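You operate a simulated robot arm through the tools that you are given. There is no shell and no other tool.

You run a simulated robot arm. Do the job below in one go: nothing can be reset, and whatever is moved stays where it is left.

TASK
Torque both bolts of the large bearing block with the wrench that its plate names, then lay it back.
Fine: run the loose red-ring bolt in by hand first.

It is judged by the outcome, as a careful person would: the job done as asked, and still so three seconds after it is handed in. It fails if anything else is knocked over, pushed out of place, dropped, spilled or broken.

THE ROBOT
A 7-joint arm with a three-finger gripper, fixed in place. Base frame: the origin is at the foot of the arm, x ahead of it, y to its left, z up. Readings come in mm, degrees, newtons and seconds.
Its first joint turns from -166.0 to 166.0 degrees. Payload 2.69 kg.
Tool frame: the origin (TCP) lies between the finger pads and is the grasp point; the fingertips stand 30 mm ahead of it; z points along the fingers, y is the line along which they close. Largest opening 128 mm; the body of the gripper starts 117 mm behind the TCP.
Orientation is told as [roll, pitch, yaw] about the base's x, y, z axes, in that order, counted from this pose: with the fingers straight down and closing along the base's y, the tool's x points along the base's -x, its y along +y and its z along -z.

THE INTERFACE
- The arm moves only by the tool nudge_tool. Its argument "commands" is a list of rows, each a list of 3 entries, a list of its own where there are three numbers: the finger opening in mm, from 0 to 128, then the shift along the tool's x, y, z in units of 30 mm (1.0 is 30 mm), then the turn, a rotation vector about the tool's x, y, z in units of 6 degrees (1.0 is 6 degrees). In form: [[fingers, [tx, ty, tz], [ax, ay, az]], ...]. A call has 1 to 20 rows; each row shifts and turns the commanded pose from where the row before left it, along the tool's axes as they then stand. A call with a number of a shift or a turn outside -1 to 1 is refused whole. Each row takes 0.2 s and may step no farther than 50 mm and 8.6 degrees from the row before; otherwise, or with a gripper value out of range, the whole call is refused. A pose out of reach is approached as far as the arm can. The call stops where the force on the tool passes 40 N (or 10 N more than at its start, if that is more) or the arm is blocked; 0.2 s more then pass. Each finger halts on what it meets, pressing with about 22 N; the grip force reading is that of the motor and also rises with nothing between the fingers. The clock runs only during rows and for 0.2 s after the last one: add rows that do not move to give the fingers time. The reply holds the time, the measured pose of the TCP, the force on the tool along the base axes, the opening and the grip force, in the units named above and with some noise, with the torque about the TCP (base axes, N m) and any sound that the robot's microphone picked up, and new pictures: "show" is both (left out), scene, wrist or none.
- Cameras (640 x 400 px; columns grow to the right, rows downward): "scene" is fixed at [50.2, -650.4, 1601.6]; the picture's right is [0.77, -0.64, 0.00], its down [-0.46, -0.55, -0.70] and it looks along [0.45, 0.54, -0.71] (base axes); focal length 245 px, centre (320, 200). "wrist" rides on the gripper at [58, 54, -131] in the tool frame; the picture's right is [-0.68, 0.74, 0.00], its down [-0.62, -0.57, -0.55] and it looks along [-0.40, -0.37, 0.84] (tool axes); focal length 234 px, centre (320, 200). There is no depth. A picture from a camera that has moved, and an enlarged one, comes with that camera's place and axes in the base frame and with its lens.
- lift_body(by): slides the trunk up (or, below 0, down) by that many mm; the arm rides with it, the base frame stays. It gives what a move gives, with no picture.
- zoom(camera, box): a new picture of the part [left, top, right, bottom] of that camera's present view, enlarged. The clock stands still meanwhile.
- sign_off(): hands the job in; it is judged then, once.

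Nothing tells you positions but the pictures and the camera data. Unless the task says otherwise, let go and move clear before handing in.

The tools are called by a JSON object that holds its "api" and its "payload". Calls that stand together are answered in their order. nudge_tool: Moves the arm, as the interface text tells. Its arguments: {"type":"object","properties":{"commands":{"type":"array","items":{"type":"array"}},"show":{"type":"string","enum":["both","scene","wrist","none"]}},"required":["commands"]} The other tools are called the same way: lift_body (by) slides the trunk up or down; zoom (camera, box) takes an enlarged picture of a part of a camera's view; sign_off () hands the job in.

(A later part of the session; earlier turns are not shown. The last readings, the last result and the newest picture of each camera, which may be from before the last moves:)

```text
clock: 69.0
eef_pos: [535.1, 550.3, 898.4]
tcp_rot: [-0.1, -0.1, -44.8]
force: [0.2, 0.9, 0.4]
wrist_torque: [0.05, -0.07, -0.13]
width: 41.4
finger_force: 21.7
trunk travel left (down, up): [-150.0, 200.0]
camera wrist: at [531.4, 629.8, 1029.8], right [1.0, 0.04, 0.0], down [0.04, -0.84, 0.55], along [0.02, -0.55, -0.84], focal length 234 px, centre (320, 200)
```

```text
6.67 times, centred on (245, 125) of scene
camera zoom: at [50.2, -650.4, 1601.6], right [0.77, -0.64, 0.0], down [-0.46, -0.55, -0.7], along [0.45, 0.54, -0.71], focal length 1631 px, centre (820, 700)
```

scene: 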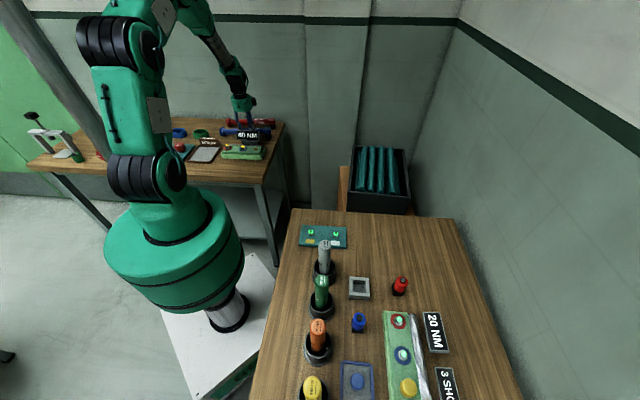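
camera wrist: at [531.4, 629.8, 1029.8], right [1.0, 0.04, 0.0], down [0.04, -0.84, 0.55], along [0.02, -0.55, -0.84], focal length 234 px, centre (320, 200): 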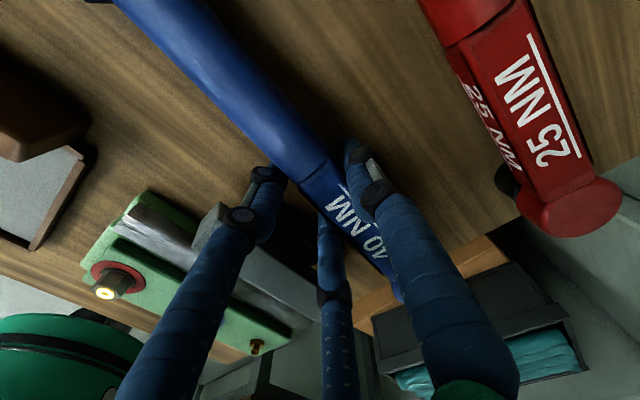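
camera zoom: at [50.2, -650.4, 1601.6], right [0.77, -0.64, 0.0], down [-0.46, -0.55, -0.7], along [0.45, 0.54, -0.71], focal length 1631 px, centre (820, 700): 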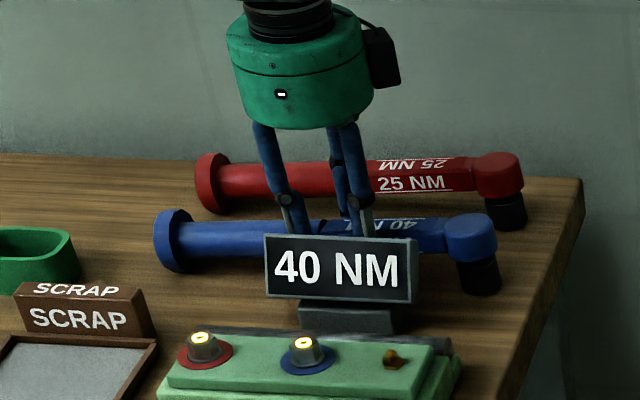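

The fingers stopped at 41 mm, which is wider than the 27 mm top face I measured. I want to see what they touch before lifting.

{"api": "zoom", "payload": {"camera": "wrist", "box": [240, 110, 420, 290]}}

{"api": "zoom", "payload": {"camera": "scene", "box": [215, 110, 285, 150]}}

{"api": "zoom", "payload": {"camera": "wrist", "box": [100, 0, 400, 190]}}

```text
2.22 times, centred on (330, 200) of wrist
camera zoom: at [531.4, 629.8, 1029.8], right [1.0, 0.04, 0.0], down [0.04, -0.84, 0.55], along [0.02, -0.55, -0.84], focal length 520 px, centre (298, 200)
```

zoom: 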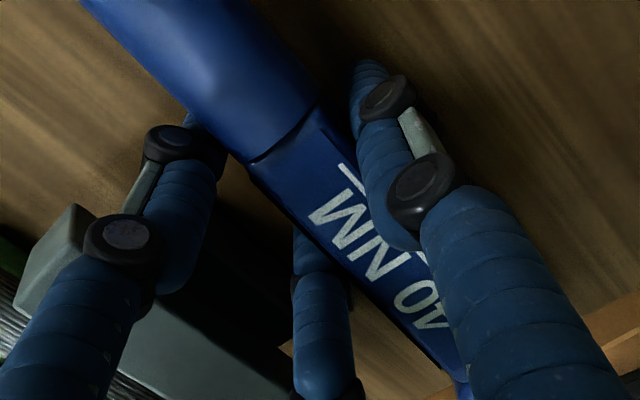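

```text
9.14 times, centred on (250, 130) of scene
camera zoom: at [50.2, -650.4, 1601.6], right [0.77, -0.64, 0.0], down [-0.46, -0.55, -0.7], along [0.45, 0.54, -0.71], focal length 2237 px, centre (960, 840)
```

zoom: 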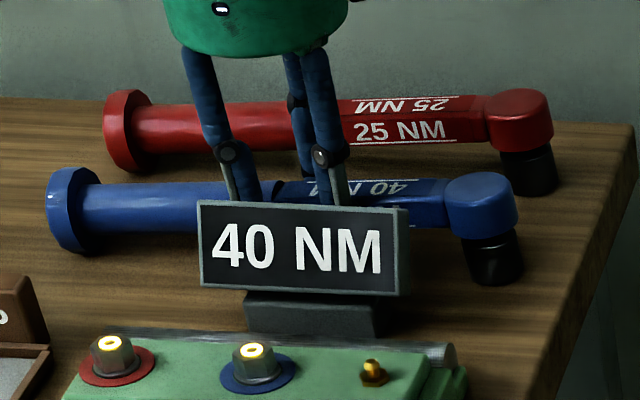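

```text
2.11 times, centred on (250, 95) of wrist
camera zoom: at [531.4, 629.8, 1029.8], right [1.0, 0.04, 0.0], down [0.04, -0.84, 0.55], along [0.02, -0.55, -0.84], focal length 493 px, centre (467, 421)
```

zoom: 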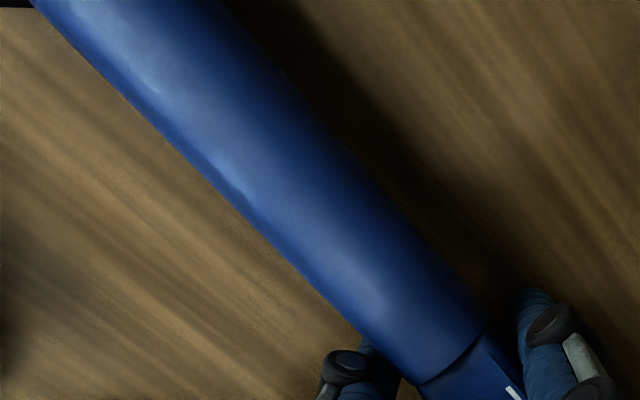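

From the geometry, the hand really grips with three fingers: one on +y, and two at ±x on -y. The box therefore lies against all three, with its centre about +6–7 mm along tool y. That's a stable grip, so I'll lift a little and check the load and tilt.

{"api": "nudge_tool", "payload": {"commands": [[0, [0, 0, -0.1], [0, 0, 0]], [0, [0, 0, -0.2], [0, 0, 0]], [0, [0, 0, -0.2], [0, 0, 0]], [0, [0, 0, -0.2], [0, 0, 0]], [0, [0, 0, 0], [0, 0, 0]]], "show": "both"}}

{"api": "zoom", "payload": {"camera": "scene", "box": [215, 105, 285, 145]}}

```text
clock: 70.2
eef_pos: [534.0, 552.1, 919.3]
tcp_rot: [0.0, 0.0, -44.9]
force: [1.3, 1.1, -4.3]
wrist_torque: [-0.11, -0.01, 0.0]
width: 41.5
finger_force: 22.2
trunk travel left (down, up): [-150.0, 200.0]
camera wrist: at [531.0, 629.7, 1050.7], right [1.0, 0.04, 0.0], down [0.04, -0.84, 0.55], along [0.02, -0.55, -0.84], focal length 234 px, centre (320, 200)
```

scene: 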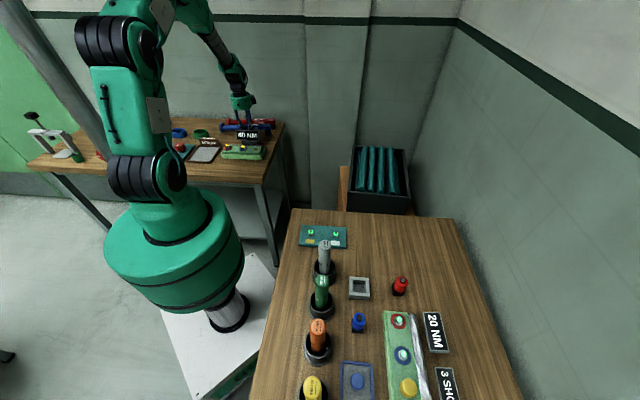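
wrist: 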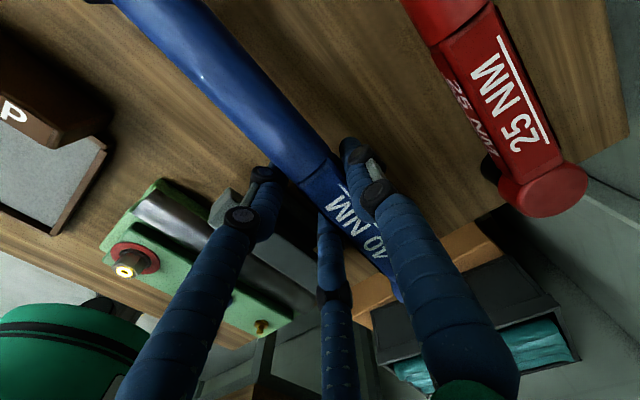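

```text
9.14 times, centred on (250, 125) of scene
camera zoom: at [50.2, -650.4, 1601.6], right [0.77, -0.64, 0.0], down [-0.46, -0.55, -0.7], along [0.45, 0.54, -0.71], focal length 2237 px, centre (960, 886)
```

zoom: 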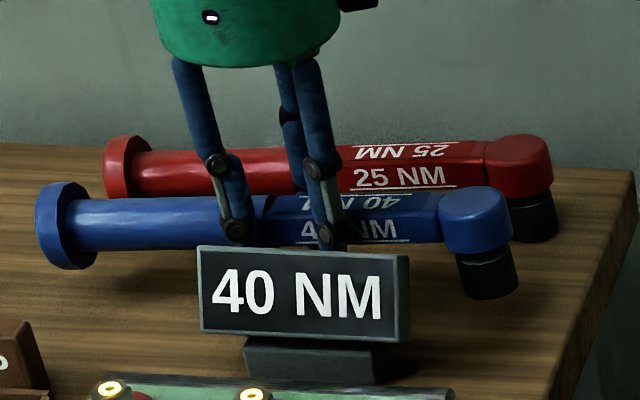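

The wrench hangs level at about 4.3 N. I'll zoom the scene camera to the bolts to read their hex orientation before choosing the handle angle.

{"api": "zoom", "payload": {"camera": "scene", "box": [221, 138, 237, 148]}}

{"api": "zoom", "payload": {"camera": "scene", "box": [234, 139, 252, 150]}}

{"api": "zoom", "payload": {"camera": "wrist", "box": [95, 235, 175, 285]}}

```text
16.00 times, centred on (229, 143) of scene
camera zoom: at [50.2, -650.4, 1601.6], right [0.77, -0.64, 0.0], down [-0.46, -0.55, -0.7], along [0.45, 0.54, -0.71], focal length 3914 px, centre (1776, 1112)
```

zoom: 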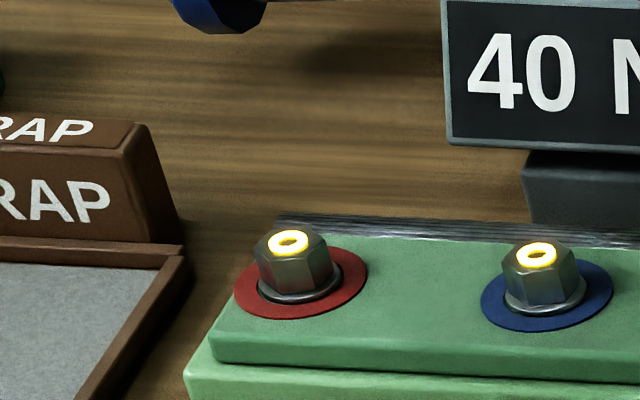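

```text
16.00 times, centred on (243, 144) of scene
camera zoom: at [50.2, -650.4, 1601.6], right [0.77, -0.64, 0.0], down [-0.46, -0.55, -0.7], along [0.45, 0.54, -0.71], focal length 3914 px, centre (1552, 1088)
```

zoom: 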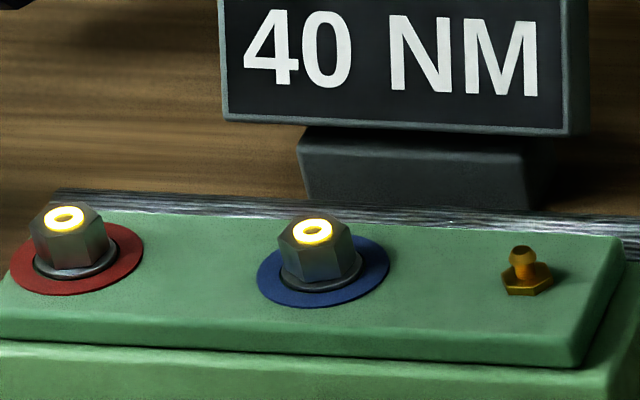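

```text
8.00 times, centred on (135, 260) of wrist
camera zoom: at [531.0, 629.7, 1050.7], right [1.0, 0.04, 0.0], down [0.04, -0.84, 0.55], along [0.02, -0.55, -0.84], focal length 1873 px, centre (1800, -280)
```

zoom: 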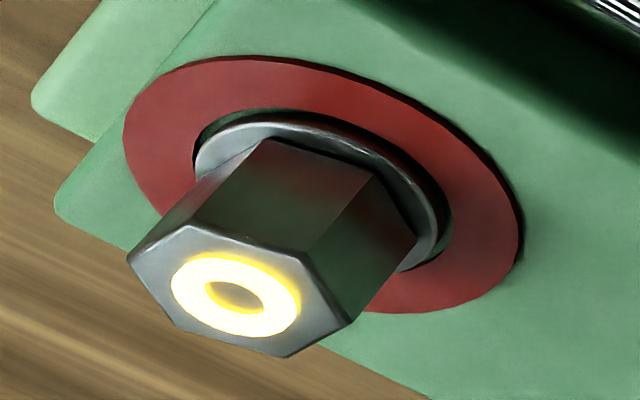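

Both hexes have corners at about 35° (mod 60), so handle angles of 215° or 245° should fit. I'll lift the wrench well above everything, carry it to the robot side of the block, and then turn it to handle angle 215° (yaw 35°).

{"api": "nudge_tool", "payload": {"commands": [[0, [0, 0, -0.5], [0, 0, 0]], [0, [0, 0, -0.8], [0, 0, 0]], [0, [0, 0, -0.8], [0, 0, 0]], [0, [0, 0, -0.6], [0, 0, 0]], [0, [0.1, -0.48, 0], [0, 0, 0]], [0, [0.217, -0.952, 0], [0, 0, 0]], [0, [0.217, -0.952, 0], [0, 0, 0]], [0, [0.217, -0.952, 0], [0, 0, 0]], [0, [0.217, -0.952, 0], [0, 0, 0]], [0, [0.217, -0.952, 0], [0, 0, 0]], [0, [0.217, -0.952, 0], [0, 0, 0]], [0, [0.217, -0.952, 0], [0, 0, 0]], [0, [0.217, -0.952, 0], [0, 0, 0]], [0, [0.217, -0.952, 0], [0, 0, 0]], [0, [0.1, -0.48, 0], [0, 0, 0]], [0, [0, 0, 0], [0, 0, 0]]], "show": "both"}}

```text
clock: 73.6
eef_pos: [286.1, 394.1, 999.4]
tcp_rot: [0.1, 0.0, -45.0]
force: [-0.5, 0.5, -4.2]
wrist_torque: [-0.08, 0.0, 0.0]
width: 41.5
finger_force: 21.8
trunk travel left (down, up): [-150.0, 200.0]
camera wrist: at [282.6, 472.8, 1131.6], right [1.0, 0.04, 0.0], down [0.04, -0.84, 0.55], along [0.02, -0.55, -0.84], focal length 234 px, centre (320, 200)
```

scene: 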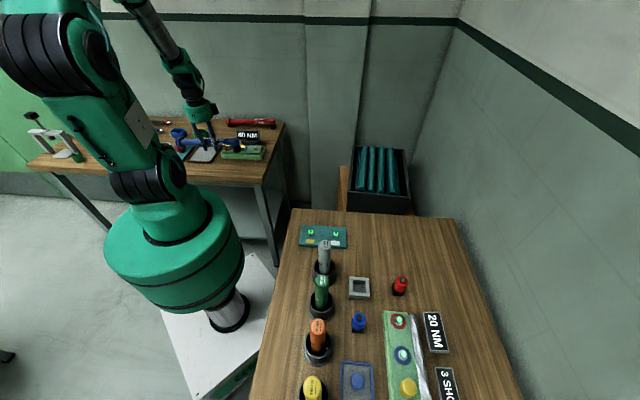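
wrist: 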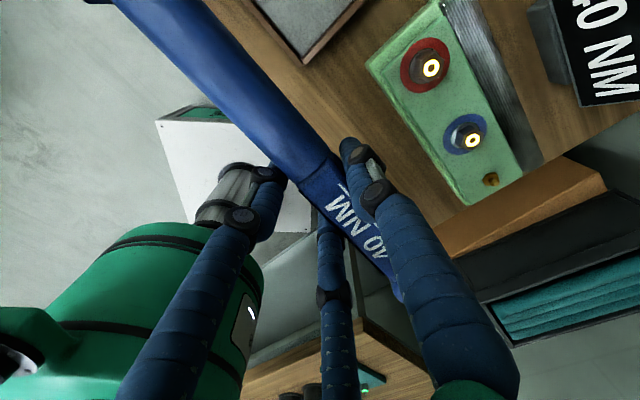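

The wrench is carried steadily to the robot side of the block. Now I'll turn it in the air to handle angle 215° (yaw 35°), which puts its head over the red-ring bolt.

{"api": "nudge_tool", "payload": {"commands": [[0, [0, 0, 0], [0, 0, -0.5]], [0, [0, 0, 0], [0, 0, -0.917]], [0, [0, 0, 0], [0, 0, -0.917]], [0, [0, 0, 0], [0, 0, -0.917]], [0, [0, 0, 0], [0, 0, -0.917]], [0, [0, 0, 0], [0, 0, -0.917]], [0, [0, 0, 0], [0, 0, -0.917]], [0, [0, 0, 0], [0, 0, -0.917]], [0, [0, 0, 0], [0, 0, -0.917]], [0, [0, 0, 0], [0, 0, -0.917]], [0, [0, 0, 0], [0, 0, -0.917]], [0, [0, 0, 0], [0, 0, -0.917]], [0, [0, 0, 0], [0, 0, -0.917]], [0, [0, 0, 0], [0, 0, -0.917]], [0, [0, 0, 0], [0, 0, -0.917]], [0, [0, 0, 0], [0, 0, 0]]], "show": "both"}}

{"api": "zoom", "payload": {"camera": "scene", "box": [165, 95, 265, 165]}}

{"api": "zoom", "payload": {"camera": "wrist", "box": [250, 100, 450, 300]}}

```text
clock: 77.0
eef_pos: [287.0, 392.6, 999.8]
tcp_rot: [0.0, 0.1, 35.1]
force: [0.6, -0.2, -4.8]
wrist_torque: [0.05, -0.08, 0.0]
width: 41.6
finger_force: 22.0
trunk travel left (down, up): [-150.0, 200.0]
camera wrist: at [208.0, 403.6, 1131.8], right [0.13, 0.99, 0.0], down [0.83, -0.11, 0.55], along [0.54, -0.07, -0.84], focal length 234 px, centre (320, 200)
```

scene: 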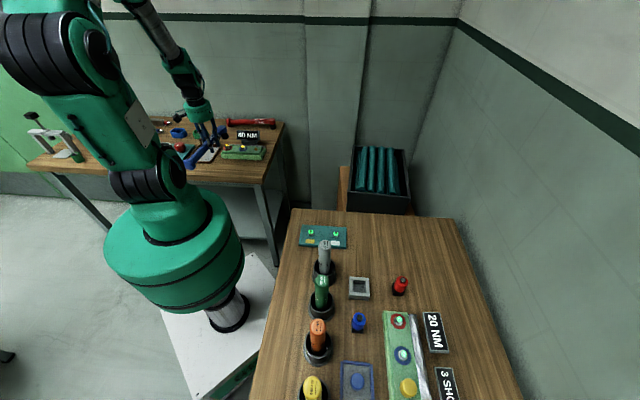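
wrist: 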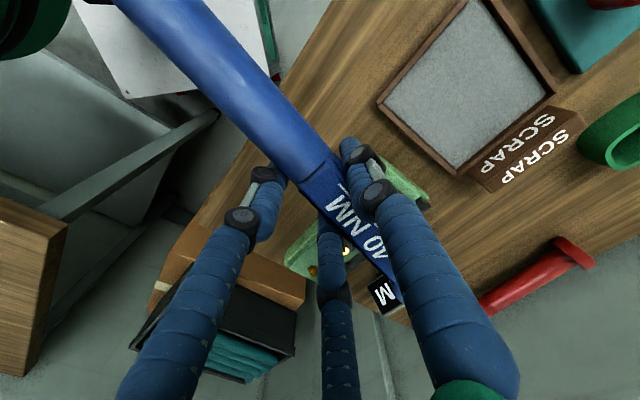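

```text
5.71 times, centred on (215, 130) of scene
camera zoom: at [50.2, -650.4, 1601.6], right [0.77, -0.64, 0.0], down [-0.46, -0.55, -0.7], along [0.45, 0.54, -0.71], focal length 1398 px, centre (920, 600)
```

zoom: 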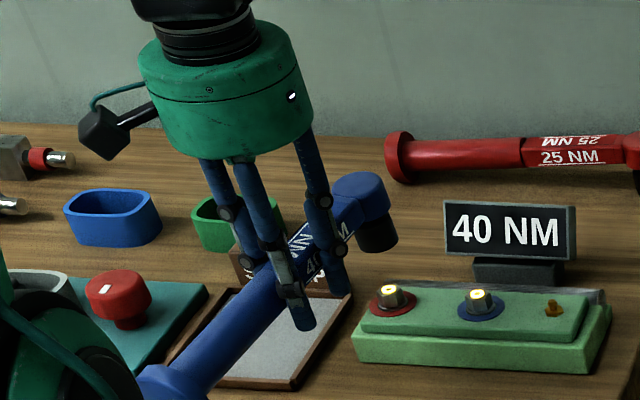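

```text
2.00 times, centred on (350, 200) of wrist
camera zoom: at [208.0, 403.6, 1131.8], right [0.13, 0.99, 0.0], down [0.83, -0.11, 0.55], along [0.54, -0.07, -0.84], focal length 468 px, centre (260, 200)
```

zoom: 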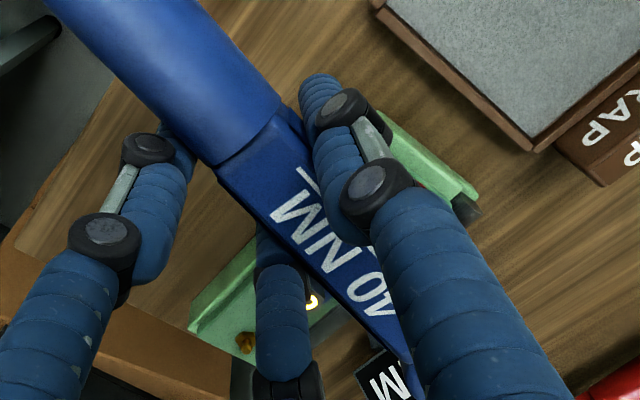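

The head is now close to above the red bolt. I'll trim the position slightly and lower until the socket is about a centimetre above the bolt, to compare them directly in the scene picture.

{"api": "nudge_tool", "payload": {"commands": [[0, [0, 0.055, 0.35], [0, 0, 0]], [0, [0, 0, 0.4], [0, 0, 0]], [0, [0, 0, 0.3], [0, 0, 0]], [0, [0, 0, 0], [0, 0, 0]]], "show": "wrist"}}

{"api": "zoom", "payload": {"camera": "scene", "box": [205, 120, 255, 152]}}

{"api": "zoom", "payload": {"camera": "wrist", "box": [300, 120, 440, 300]}}

```text
clock: 78.0
eef_pos: [286.2, 394.7, 968.7]
tcp_rot: [0.0, 0.0, 35.1]
force: [0.3, 0.3, -3.3]
wrist_torque: [-0.02, -0.06, -0.03]
width: 41.7
finger_force: 22.1
trunk travel left (down, up): [-150.0, 200.0]
camera wrist: at [207.2, 404.7, 1100.5], right [0.13, 0.99, 0.0], down [0.83, -0.11, 0.55], along [0.54, -0.07, -0.84], focal length 234 px, centre (320, 200)
```

wrist: 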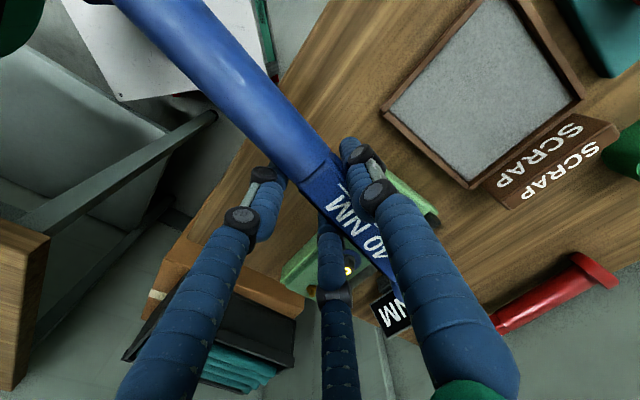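

```text
12.50 times, centred on (230, 136) of scene
camera zoom: at [50.2, -650.4, 1601.6], right [0.77, -0.64, 0.0], down [-0.46, -0.55, -0.7], along [0.45, 0.54, -0.71], focal length 3058 px, centre (1445, 1000)
```

zoom: 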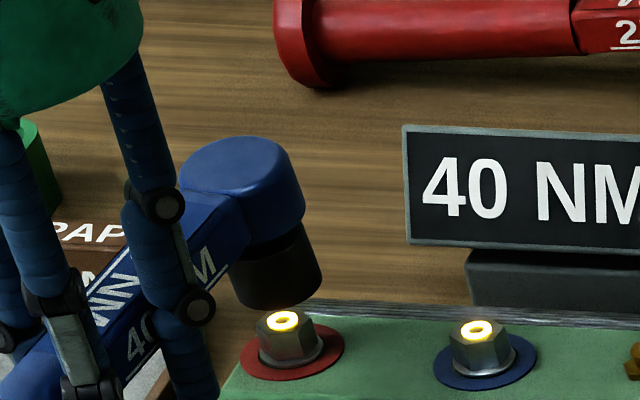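

```text
2.22 times, centred on (370, 210) of wrist
camera zoom: at [207.2, 404.7, 1100.5], right [0.13, 0.99, 0.0], down [0.83, -0.11, 0.55], along [0.54, -0.07, -0.84], focal length 520 px, centre (209, 178)
```

zoom: 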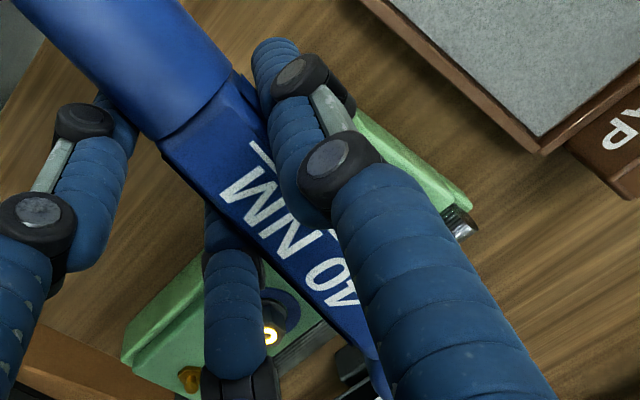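

Differential comparison with the bolt suggests the socket is about 2.5 mm too far in +x. I'll trim that and look again before lowering.

{"api": "nudge_tool", "payload": {"commands": [[0, [0.079, 0.043, 0.1], [0, 0, 0]], [0, [0, 0, 0], [0, 0, 0]]], "show": "none"}}

{"api": "zoom", "payload": {"camera": "scene", "box": [215, 128, 243, 150]}}

```text
clock: 78.6
eef_pos: [282.4, 395.0, 966.0]
tcp_rot: [0.0, 0.0, 35.1]
force: [0.4, 0.1, -4.3]
wrist_torque: [-0.02, -0.1, -0.02]
width: 41.5
finger_force: 22.1
trunk travel left (down, up): [-150.0, 200.0]
```

```text
16.00 times, centred on (229, 139) of scene
camera zoom: at [50.2, -650.4, 1601.6], right [0.77, -0.64, 0.0], down [-0.46, -0.55, -0.7], along [0.45, 0.54, -0.71], focal length 3914 px, centre (1776, 1176)
```

zoom: 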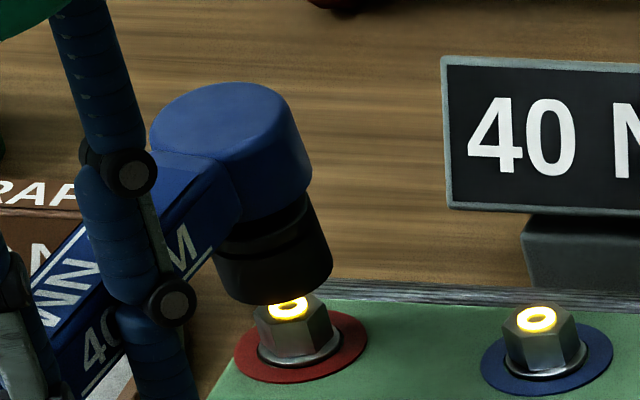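

The socket now lines up over the red bolt to within about 1 mm, roughly 11 mm above it. I'll make a tiny sideways trim and lower stepwise, watching the vertical force.

{"api": "nudge_tool", "payload": {"commands": [[0, [-0.006, -0.023, 0.15], [0, 0, 0]], [0, [0, 0, 0.1], [0, 0, 0]], [0, [0, 0, 0], [0, 0, 0]]], "show": "none"}}

{"api": "nudge_tool", "payload": {"commands": [[0, [0, 0, 0.08], [0, 0, 0]], [0, [0, 0, 0], [0, 0, 0]]], "show": "none"}}

{"api": "nudge_tool", "payload": {"commands": [[0, [0, 0, 0.08], [0, 0, 0]], [0, [0, 0, 0], [0, 0, 0]]], "show": "none"}}

{"api": "zoom", "payload": {"camera": "scene", "box": [215, 128, 243, 150]}}

```text
clock: 79.4
eef_pos: [283.6, 393.2, 958.1]
tcp_rot: [0.0, 0.0, 35.0]
force: [0.5, -0.4, -4.1]
wrist_torque: [0.0, -0.05, 0.0]
width: 41.6
finger_force: 21.8
trunk travel left (down, up): [-150.0, 200.0]
```

```text
clock: 80.0
eef_pos: [283.8, 394.2, 956.9]
tcp_rot: [0.1, 0.0, 35.1]
force: [0.3, -0.4, -4.4]
wrist_torque: [0.02, -0.05, -0.03]
width: 41.6
finger_force: 22.4
trunk travel left (down, up): [-150.0, 200.0]
```

```text
clock: 80.6
eef_pos: [284.4, 395.2, 953.0]
tcp_rot: [0.0, 0.0, 35.1]
force: [1.2, 0.5, -3.9]
wrist_torque: [0.01, -0.08, 0.01]
width: 41.8
finger_force: 21.0
trunk travel left (down, up): [-150.0, 200.0]
```

```text
16.00 times, centred on (229, 139) of scene
camera zoom: at [50.2, -650.4, 1601.6], right [0.77, -0.64, 0.0], down [-0.46, -0.55, -0.7], along [0.45, 0.54, -0.71], focal length 3914 px, centre (1776, 1176)
```

zoom: 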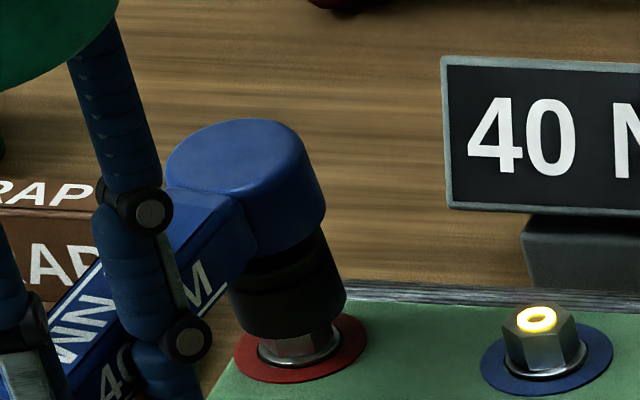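

The socket bottom has reached the hex top with no contact force yet. I'll continue lowering in small steps.

{"api": "nudge_tool", "payload": {"commands": [[0, [0, 0, 0.06], [0, 0, 0]], [0, [0, 0, 0], [0, 0, 0]]], "show": "none"}}

{"api": "nudge_tool", "payload": {"commands": [[0, [0, 0, 0.06], [0, 0, 0]], [0, [0, 0, 0], [0, 0, 0]]], "show": "none"}}

{"api": "nudge_tool", "payload": {"commands": [[0, [0, 0, 0.06], [0, 0, 0]], [0, [0, 0, 0], [0, 0, 0]]], "show": "none"}}

{"api": "zoom", "payload": {"camera": "scene", "box": [215, 128, 243, 150]}}

```text
clock: 81.2
eef_pos: [282.8, 393.6, 951.0]
tcp_rot: [0.0, 0.1, 35.1]
force: [-0.2, -0.3, -3.2]
wrist_torque: [0.01, -0.07, -0.03]
width: 41.5
finger_force: 22.1
trunk travel left (down, up): [-150.0, 200.0]
```

```text
clock: 81.8
eef_pos: [284.0, 394.6, 949.4]
tcp_rot: [0.1, 0.0, 35.2]
force: [-1.0, -0.2, -3.5]
wrist_torque: [-0.02, -0.08, 0.04]
width: 41.5
finger_force: 21.6
trunk travel left (down, up): [-150.0, 200.0]
```

```text
clock: 82.4
eef_pos: [284.2, 394.1, 947.5]
tcp_rot: [0.1, 0.1, 35.1]
force: [-0.5, -0.5, -4.3]
wrist_torque: [-0.01, -0.09, -0.03]
width: 41.1
finger_force: 22.0
trunk travel left (down, up): [-150.0, 200.0]
```

```text
16.00 times, centred on (229, 139) of scene
camera zoom: at [50.2, -650.4, 1601.6], right [0.77, -0.64, 0.0], down [-0.46, -0.55, -0.7], along [0.45, 0.54, -0.71], focal length 3914 px, centre (1776, 1176)
```

zoom: 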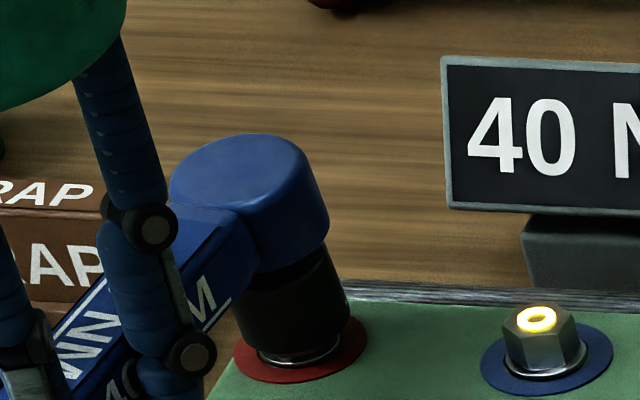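

The socket is going down over the hex without resistance. I'll lower the last few millimetres until I feel it seat.

{"api": "nudge_tool", "payload": {"commands": [[0, [0, 0, 0.05], [0, 0, 0]], [0, [0, 0, 0], [0, 0, 0]]], "show": "none"}}

{"api": "nudge_tool", "payload": {"commands": [[0, [0, 0, 0.05], [0, 0, 0]], [0, [0, 0, 0], [0, 0, 0]]], "show": "none"}}

{"api": "nudge_tool", "payload": {"commands": [[0, [0, 0, 0.05], [0, 0, 0]], [0, [0, 0, 0], [0, 0, 0]]], "show": "none"}}

{"api": "zoom", "payload": {"camera": "scene", "box": [215, 128, 243, 150]}}

```text
clock: 83.0
eef_pos: [283.1, 394.1, 944.6]
tcp_rot: [0.1, -0.1, 35.1]
force: [0.7, -1.2, -3.9]
wrist_torque: [0.0, -0.07, 0.03]
width: 41.7
finger_force: 21.3
trunk travel left (down, up): [-150.0, 200.0]
```

```text
clock: 83.6
eef_pos: [283.1, 393.3, 946.5]
tcp_rot: [-0.1, 0.0, 35.1]
force: [0.1, 0.6, -5.1]
wrist_torque: [-0.01, -0.08, -0.03]
width: 41.8
finger_force: 22.3
trunk travel left (down, up): [-150.0, 200.0]
```

```text
clock: 84.2
eef_pos: [284.1, 393.4, 943.2]
tcp_rot: [0.0, 0.0, 35.1]
force: [-0.2, 0.0, -4.8]
wrist_torque: [0.04, -0.07, 0.02]
width: 41.6
finger_force: 21.4
trunk travel left (down, up): [-150.0, 200.0]
```

```text
16.00 times, centred on (229, 139) of scene
camera zoom: at [50.2, -650.4, 1601.6], right [0.77, -0.64, 0.0], down [-0.46, -0.55, -0.7], along [0.45, 0.54, -0.71], focal length 3914 px, centre (1776, 1176)
```

zoom: 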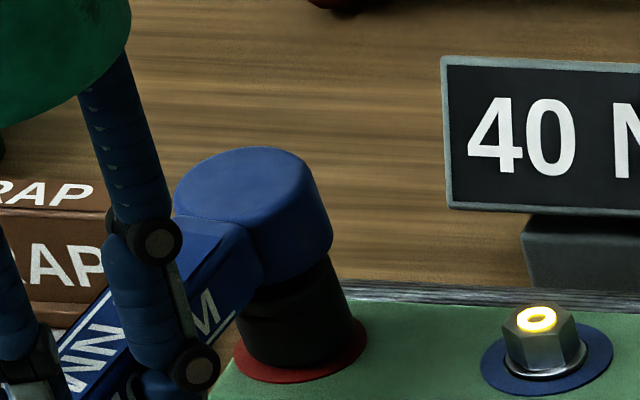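

There's still no contact, and the socket is centred over the bolt to within 1 mm. I'll go down a bit more until it seats.

{"api": "nudge_tool", "payload": {"commands": [[0, [0, 0, 0.05], [0, 0, 0]], [0, [0, 0, 0], [0, 0, 0]]], "show": "none"}}

{"api": "nudge_tool", "payload": {"commands": [[0, [0, 0, 0.05], [0, 0, 0]], [0, [0, 0, 0], [0, 0, 0]]], "show": "none"}}

{"api": "zoom", "payload": {"camera": "scene", "box": [205, 120, 255, 152]}}

```text
clock: 84.8
eef_pos: [285.1, 394.3, 941.4]
tcp_rot: [-0.1, 0.1, 35.1]
force: [0.1, -0.1, -3.4]
wrist_torque: [-0.02, -0.09, 0.0]
width: 41.4
finger_force: 22.1
trunk travel left (down, up): [-150.0, 200.0]
```

```text
clock: 85.4
eef_pos: [284.4, 394.6, 940.6]
tcp_rot: [0.0, 0.1, 35.1]
force: [-0.6, -0.7, -3.9]
wrist_torque: [0.03, -0.06, 0.02]
width: 41.6
finger_force: 21.5
trunk travel left (down, up): [-150.0, 200.0]
```

```text
12.50 times, centred on (230, 136) of scene
camera zoom: at [50.2, -650.4, 1601.6], right [0.77, -0.64, 0.0], down [-0.46, -0.55, -0.7], along [0.45, 0.54, -0.71], focal length 3058 px, centre (1445, 1000)
```

zoom: 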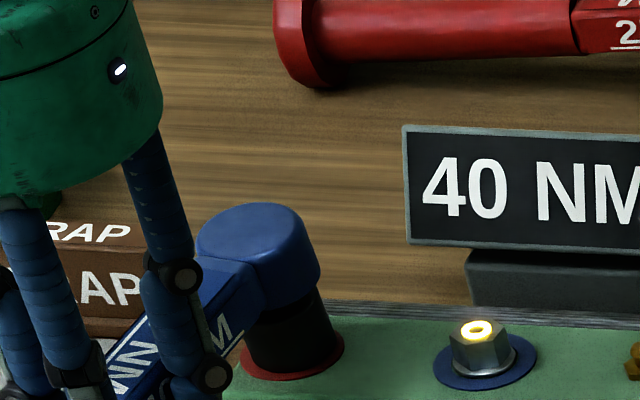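

The socket bottom is at the ring level over the red bolt. I'll start turning clockwise about the bolt axis in small arc steps to feel whether it bites.

{"api": "nudge_tool", "payload": {"commands": [[0, [0.003, 0.1298, 0], [0, 0, 0.333]], [0, [0.003, 0.1298, 0], [0, 0, 0.333]], [0, [0.003, 0.1298, 0], [0, 0, 0.333]]], "show": "none"}}

{"api": "zoom", "payload": {"camera": "scene", "box": [205, 120, 255, 152]}}

```text
clock: 86.2
eef_pos: [277.5, 403.7, 940.1]
tcp_rot: [0.0, 0.0, 29.1]
force: [0.3, -0.2, -4.3]
wrist_torque: [0.02, -0.07, 0.74]
width: 41.3
finger_force: 21.5
trunk travel left (down, up): [-150.0, 200.0]
```

```text
12.50 times, centred on (230, 136) of scene
camera zoom: at [50.2, -650.4, 1601.6], right [0.77, -0.64, 0.0], down [-0.46, -0.55, -0.7], along [0.45, 0.54, -0.71], focal length 3058 px, centre (1445, 1000)
```

zoom: 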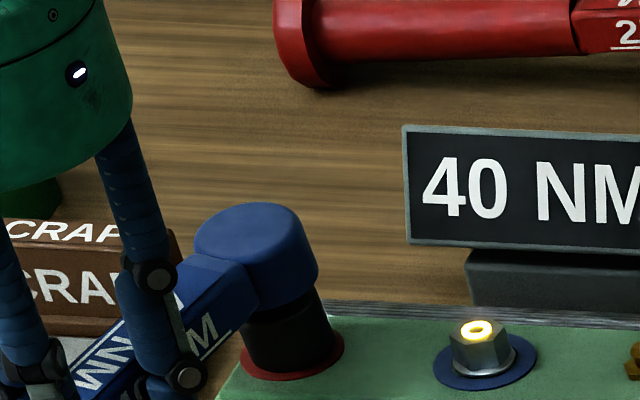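

A reaction torque of 0.74 N·m has appeared with no side force, so the socket has engaged. I'll keep turning clockwise in steps and listen for the click.

{"api": "nudge_tool", "payload": {"commands": [[0, [0.003, 0.1298, 0], [0, 0, 0.333]], [0, [0.003, 0.1298, 0], [0, 0, 0.333]], [0, [0.003, 0.1298, 0], [0, 0, 0.333]]], "show": "none"}}

{"api": "zoom", "payload": {"camera": "scene", "box": [195, 120, 255, 158]}}

{"api": "zoom", "payload": {"camera": "wrist", "box": [240, 110, 420, 290]}}

```text
clock: 87.0
eef_pos: [270.9, 413.8, 940.1]
tcp_rot: [0.0, 0.0, 23.0]
force: [0.3, -0.4, -4.3]
wrist_torque: [-0.01, -0.09, 0.01]
width: 41.6
finger_force: 22.0
trunk travel left (down, up): [-150.0, 200.0]
```

```text
10.53 times, centred on (225, 139) of scene
camera zoom: at [50.2, -650.4, 1601.6], right [0.77, -0.64, 0.0], down [-0.46, -0.55, -0.7], along [0.45, 0.54, -0.71], focal length 2575 px, centre (1320, 842)
```

zoom: 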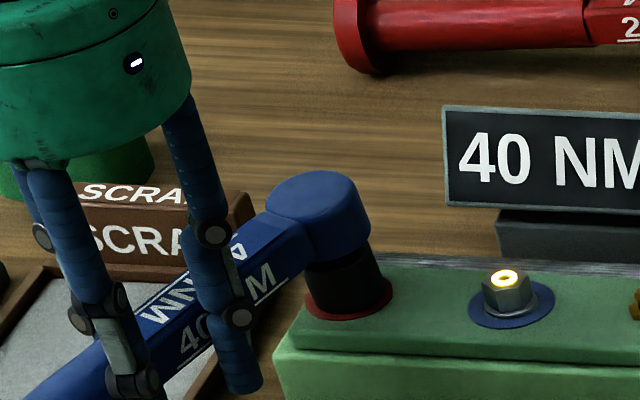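

```text
2.22 times, centred on (330, 200) of wrist
camera zoom: at [196.5, 440.4, 1072.2], right [0.34, 0.94, 0.0], down [0.79, -0.28, 0.55], along [0.52, -0.18, -0.84], focal length 520 px, centre (298, 200)
```

zoom: 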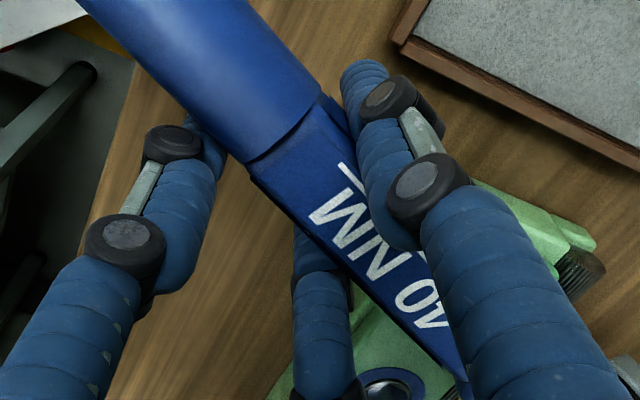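

The torque dropped back to zero, and the socket looks shifted sideways relative to the ring. I'll zoom in to check its alignment before doing anything else.

{"api": "zoom", "payload": {"camera": "scene", "box": [215, 128, 243, 150]}}

{"api": "zoom", "payload": {"camera": "wrist", "box": [340, 230, 440, 330]}}

```text
16.00 times, centred on (229, 139) of scene
camera zoom: at [50.2, -650.4, 1601.6], right [0.77, -0.64, 0.0], down [-0.46, -0.55, -0.7], along [0.45, 0.54, -0.71], focal length 3914 px, centre (1776, 1176)
```

zoom: 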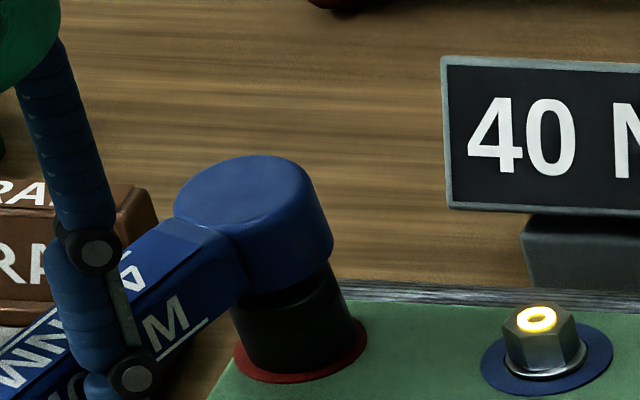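

```text
4.00 times, centred on (390, 280) of wrist
camera zoom: at [196.5, 440.4, 1072.2], right [0.34, 0.94, 0.0], down [0.79, -0.28, 0.55], along [0.52, -0.18, -0.84], focal length 937 px, centre (40, -120)
```

zoom: 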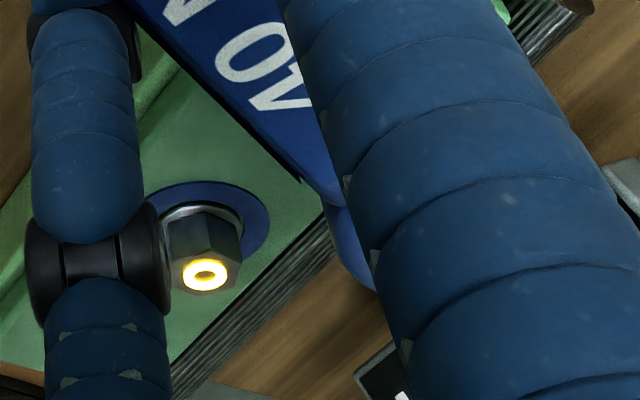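

The socket is still centred within about 1 mm. I'll continue turning in single 2° steps and read the torque each time.

{"api": "nudge_tool", "payload": {"commands": [[0, [0.003, 0.1298, 0], [0, 0, 0.333]]], "show": "none"}}

{"api": "nudge_tool", "payload": {"commands": [[0, [0.003, 0.1298, 0], [0, 0, 0.333]]], "show": "none"}}

{"api": "nudge_tool", "payload": {"commands": [[0, [0.003, 0.1298, 0], [0, 0, 0.333]]], "show": "none"}}

{"api": "nudge_tool", "payload": {"commands": [[0, [0.003, 0.1298, 0], [0, 0, 0.333]]], "show": "none"}}

```text
clock: 87.4
eef_pos: [271.2, 417.0, 941.0]
tcp_rot: [0.1, 0.0, 21.1]
force: [0.2, -0.9, -4.0]
wrist_torque: [0.01, -0.06, 0.02]
width: 41.8
finger_force: 22.0
trunk travel left (down, up): [-150.0, 200.0]
```

```text
clock: 87.8
eef_pos: [268.7, 420.4, 940.5]
tcp_rot: [0.0, -0.1, 18.9]
force: [0.5, 0.7, -4.2]
wrist_torque: [-0.01, -0.07, -0.02]
width: 41.8
finger_force: 21.8
trunk travel left (down, up): [-150.0, 200.0]
```

```text
clock: 88.2
eef_pos: [266.7, 425.1, 939.6]
tcp_rot: [0.1, 0.0, 16.9]
force: [0.3, 0.2, -2.9]
wrist_torque: [0.02, -0.06, -0.01]
width: 41.6
finger_force: 22.1
trunk travel left (down, up): [-150.0, 200.0]
```

```text
clock: 88.6
eef_pos: [267.3, 427.8, 940.7]
tcp_rot: [0.0, -0.1, 15.2]
force: [0.0, -0.1, -4.5]
wrist_torque: [-0.02, -0.05, -0.03]
width: 41.6
finger_force: 22.1
trunk travel left (down, up): [-150.0, 200.0]
```

There's no more torque through another 8°. I'll lift the socket off the bolt and check its light.

{"api": "nudge_tool", "payload": {"commands": [[0, [0, 0, -0.4], [0, 0, 0]], [0, [0, 0, -0.4], [0, 0, 0]], [0, [0, 0, -0.2], [0, 0, 0]], [0, [0, 0, 0], [0, 0, 0]]], "show": "none"}}

{"api": "zoom", "payload": {"camera": "scene", "box": [215, 128, 243, 150]}}

```text
clock: 89.6
eef_pos: [266.0, 427.8, 970.0]
tcp_rot: [0.0, 0.0, 15.2]
force: [0.1, -0.2, -4.1]
wrist_torque: [-0.02, -0.06, 0.0]
width: 41.5
finger_force: 21.7
trunk travel left (down, up): [-150.0, 200.0]
```

```text
16.00 times, centred on (229, 139) of scene
camera zoom: at [50.2, -650.4, 1601.6], right [0.77, -0.64, 0.0], down [-0.46, -0.55, -0.7], along [0.45, 0.54, -0.71], focal length 3914 px, centre (1776, 1176)
```

zoom: 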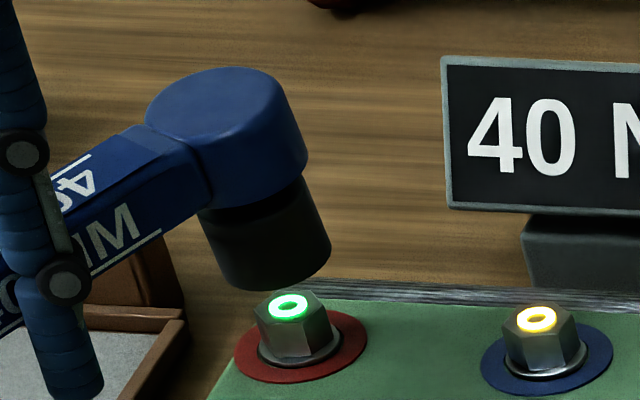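

The red-ring bolt's light is green, so it's torqued. I'll carry the wrench over to the blue-ring bolt and set the same handle angle (yaw 35°) above it.

{"api": "nudge_tool", "payload": {"commands": [[0, [0, 0, -0.4], [0, 0, 0]], [0, [-0.326, -0.719, 0], [0, 0, 0]], [0, [-0.326, -0.719, 0], [0, 0, 0]], [0, [-0.326, -0.719, 0], [0, 0, 0]], [0, [-0.326, -0.719, 0], [0, 0, 0]], [0, [-0.326, -0.719, 0], [0, 0, 0]], [0, [0, 0, 0], [0, 0, -0.833]], [0, [0, 0, 0], [0, 0, -0.833]], [0, [0, 0, 0], [0, 0, -0.833]], [0, [0, 0, 0], [0, 0, -0.833]], [0, [0, 0, 0], [0, 0, 0]]], "show": "both"}}

{"api": "zoom", "payload": {"camera": "scene", "box": [226, 126, 258, 150]}}

```text
clock: 92.0
eef_pos: [341.6, 336.4, 981.4]
tcp_rot: [0.0, 0.1, 35.1]
force: [-0.5, 0.3, -4.1]
wrist_torque: [0.0, -0.08, -0.01]
width: 41.5
finger_force: 21.9
trunk travel left (down, up): [-150.0, 200.0]
camera wrist: at [262.6, 347.2, 1114.2], right [0.13, 0.99, 0.0], down [0.83, -0.11, 0.55], along [0.54, -0.07, -0.84], focal length 234 px, centre (320, 200)
```

scene: 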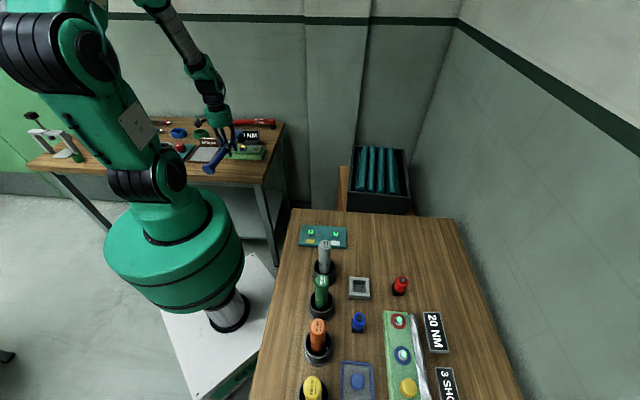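
wrist: 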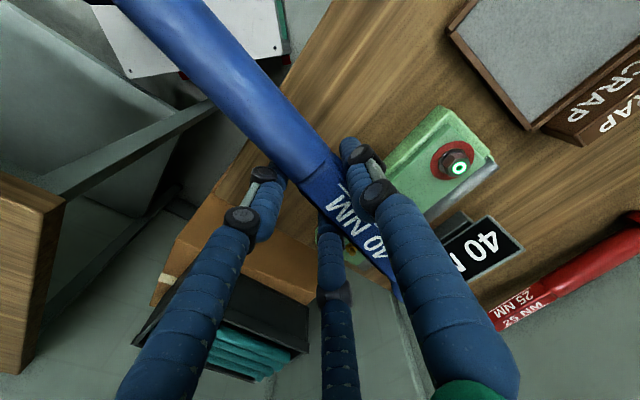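

```text
16.00 times, centred on (242, 138) of scene
camera zoom: at [50.2, -650.4, 1601.6], right [0.77, -0.64, 0.0], down [-0.46, -0.55, -0.7], along [0.45, 0.54, -0.71], focal length 3914 px, centre (1568, 1192)
```

zoom: 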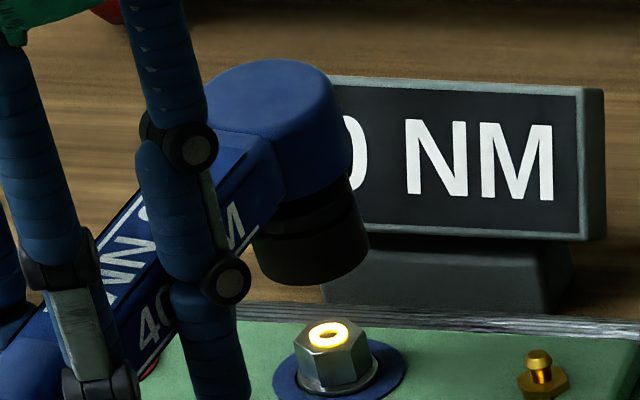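

The socket is above the blue bolt, aligned within about 0.5 mm. I'll lower it over the bolt in steps like before.

{"api": "nudge_tool", "payload": {"commands": [[0, [0, 0, 0.4], [0, 0, 0]], [0, [0, 0, 0.4], [0, 0, 0]], [0, [0, 0, 0.1], [0, 0, 0]], [0, [0, 0, 0], [0, 0, 0]]], "show": "none"}}

{"api": "zoom", "payload": {"camera": "scene", "box": [226, 128, 258, 152]}}

```text
clock: 93.0
eef_pos: [340.8, 337.6, 955.2]
tcp_rot: [0.0, 0.1, 35.2]
force: [-0.1, 0.3, -3.2]
wrist_torque: [0.01, -0.07, 0.01]
width: 41.7
finger_force: 21.8
trunk travel left (down, up): [-150.0, 200.0]
```

```text
16.00 times, centred on (242, 140) of scene
camera zoom: at [50.2, -650.4, 1601.6], right [0.77, -0.64, 0.0], down [-0.46, -0.55, -0.7], along [0.45, 0.54, -0.71], focal length 3914 px, centre (1568, 1160)
```

zoom: 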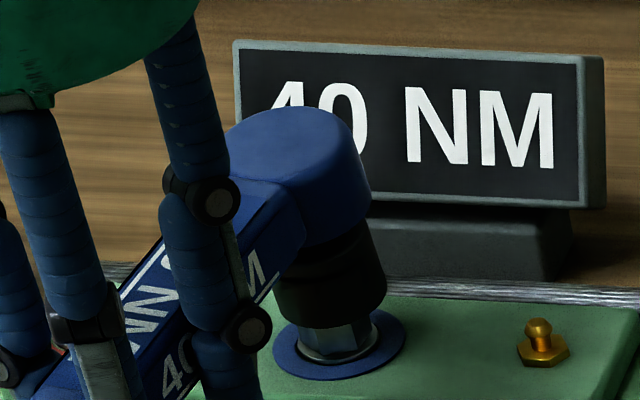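

It's aligned and just at the hex top. I'll lower it the rest of the way in small steps.

{"api": "nudge_tool", "payload": {"commands": [[0, [0, 0, 0.06], [0, 0, 0]], [0, [0, 0, 0.06], [0, 0, 0]], [0, [0, 0, 0.06], [0, 0, 0]], [0, [0, 0, 0.06], [0, 0, 0]], [0, [0, 0, 0], [0, 0, 0]]], "show": "none"}}

{"api": "nudge_tool", "payload": {"commands": [[0, [0, 0, 0.06], [0, 0, 0]], [0, [0, 0, 0.06], [0, 0, 0]], [0, [0, 0, 0.06], [0, 0, 0]], [0, [0, 0, 0.06], [0, 0, 0]], [0, [0, 0, 0], [0, 0, 0]]], "show": "none"}}

{"api": "zoom", "payload": {"camera": "scene", "box": [226, 128, 258, 152]}}

```text
clock: 94.2
eef_pos: [341.6, 336.3, 948.2]
tcp_rot: [0.0, 0.0, 35.2]
force: [0.1, 0.6, -3.9]
wrist_torque: [0.03, -0.05, -0.04]
width: 41.7
finger_force: 22.1
trunk travel left (down, up): [-150.0, 200.0]
```

```text
clock: 95.4
eef_pos: [340.8, 337.3, 941.6]
tcp_rot: [0.0, 0.0, 35.1]
force: [0.9, 0.9, -3.9]
wrist_torque: [0.04, -0.1, 0.01]
width: 41.5
finger_force: 22.0
trunk travel left (down, up): [-150.0, 200.0]
```

```text
16.00 times, centred on (242, 140) of scene
camera zoom: at [50.2, -650.4, 1601.6], right [0.77, -0.64, 0.0], down [-0.46, -0.55, -0.7], along [0.45, 0.54, -0.71], focal length 3914 px, centre (1568, 1160)
```

zoom: 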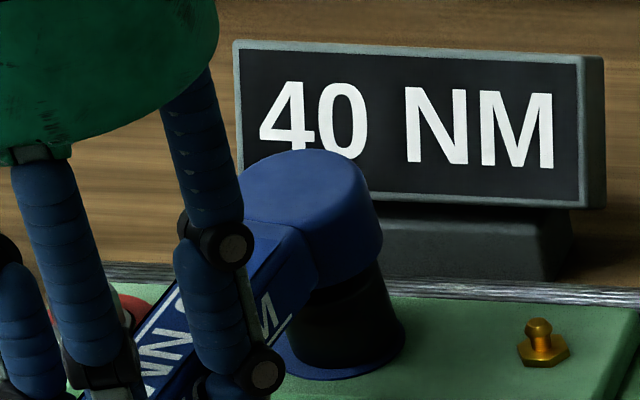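

The socket is down on the blue bolt but about 1.5 mm to the right of centre. I'll trim that, then turn clockwise in 2° steps, reading the torque each time.

{"api": "nudge_tool", "payload": {"commands": [[0, [0.013, 0.048, 0], [0, 0, 0]], [0, [0, 0, 0], [0, 0, 0]]], "show": "none"}}

{"api": "nudge_tool", "payload": {"commands": [[0, [0.003, 0.1298, 0], [0, 0, 0.333]]], "show": "none"}}

{"api": "nudge_tool", "payload": {"commands": [[0, [0.003, 0.1298, 0], [0, 0, 0.333]]], "show": "none"}}

{"api": "nudge_tool", "payload": {"commands": [[0, [0.003, 0.1298, 0], [0, 0, 0.333]]], "show": "none"}}

{"api": "nudge_tool", "payload": {"commands": [[0, [0.003, 0.1298, 0], [0, 0, 0.333]]], "show": "none"}}

```text
clock: 96.0
eef_pos: [341.2, 338.2, 940.8]
tcp_rot: [0.0, 0.0, 35.2]
force: [0.7, -0.2, -3.5]
wrist_torque: [-0.01, -0.09, 0.01]
width: 41.4
finger_force: 22.6
trunk travel left (down, up): [-150.0, 200.0]
```

```text
clock: 96.4
eef_pos: [338.4, 341.3, 940.5]
tcp_rot: [0.0, 0.1, 33.1]
force: [-0.1, 0.7, -4.4]
wrist_torque: [0.0, -0.02, 0.45]
width: 41.5
finger_force: 21.6
trunk travel left (down, up): [-150.0, 200.0]
```

```text
clock: 96.8
eef_pos: [335.4, 344.7, 942.3]
tcp_rot: [0.0, 0.0, 31.0]
force: [0.4, 0.2, -3.4]
wrist_torque: [0.02, -0.12, 0.52]
width: 42.0
finger_force: 22.0
trunk travel left (down, up): [-150.0, 200.0]
```

```text
clock: 97.2
eef_pos: [333.0, 346.3, 941.5]
tcp_rot: [0.1, 0.0, 29.0]
force: [0.2, 0.6, -3.9]
wrist_torque: [0.01, -0.07, 0.61]
width: 41.7
finger_force: 22.3
trunk travel left (down, up): [-150.0, 200.0]
```

```text
clock: 97.6
eef_pos: [331.8, 351.2, 940.9]
tcp_rot: [-0.1, 0.0, 27.0]
force: [-0.5, 0.5, -4.4]
wrist_torque: [-0.01, -0.1, 0.73]
width: 41.7
finger_force: 22.2
trunk travel left (down, up): [-150.0, 200.0]
```

The torque builds steadily (0.45 → 0.73 N·m). I'll continue in 2° steps until it releases.

{"api": "nudge_tool", "payload": {"commands": [[0, [0.003, 0.1298, 0], [0, 0, 0.333]]], "show": "none"}}

{"api": "nudge_tool", "payload": {"commands": [[0, [0.003, 0.1298, 0], [0, 0, 0.333]]], "show": "none"}}

```text
clock: 98.0
eef_pos: [329.8, 354.3, 940.2]
tcp_rot: [0.0, -0.1, 25.1]
force: [0.4, 0.6, -4.2]
wrist_torque: [0.01, -0.09, 0.81]
width: 41.5
finger_force: 22.0
trunk travel left (down, up): [-150.0, 200.0]
```

```text
clock: 98.4
eef_pos: [328.0, 356.3, 941.3]
tcp_rot: [0.0, -0.1, 22.9]
force: [-0.3, -0.1, -4.4]
wrist_torque: [0.02, -0.09, 0.87]
width: 41.8
finger_force: 21.9
trunk travel left (down, up): [-150.0, 200.0]
```

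0.87 N·m and rising. I'll continue.

{"api": "nudge_tool", "payload": {"commands": [[0, [0.003, 0.1298, 0], [0, 0, 0.333]]], "show": "none"}}

{"api": "nudge_tool", "payload": {"commands": [[0, [0.003, 0.1298, 0], [0, 0, 0.333]]], "show": "none"}}

```text
clock: 98.8
eef_pos: [325.6, 361.3, 940.9]
tcp_rot: [0.0, 0.0, 21.1]
force: [-0.6, 0.1, -4.8]
wrist_torque: [0.0, -0.06, 0.93]
width: 41.6
finger_force: 21.9
trunk travel left (down, up): [-150.0, 200.0]
```

```text
clock: 99.2
eef_pos: [325.3, 365.6, 941.1]
tcp_rot: [0.0, 0.0, 19.0]
force: [0.1, -0.5, -4.5]
wrist_torque: [0.0, -0.06, 0.0]
width: 41.7
finger_force: 21.8
trunk travel left (down, up): [-150.0, 200.0]
```

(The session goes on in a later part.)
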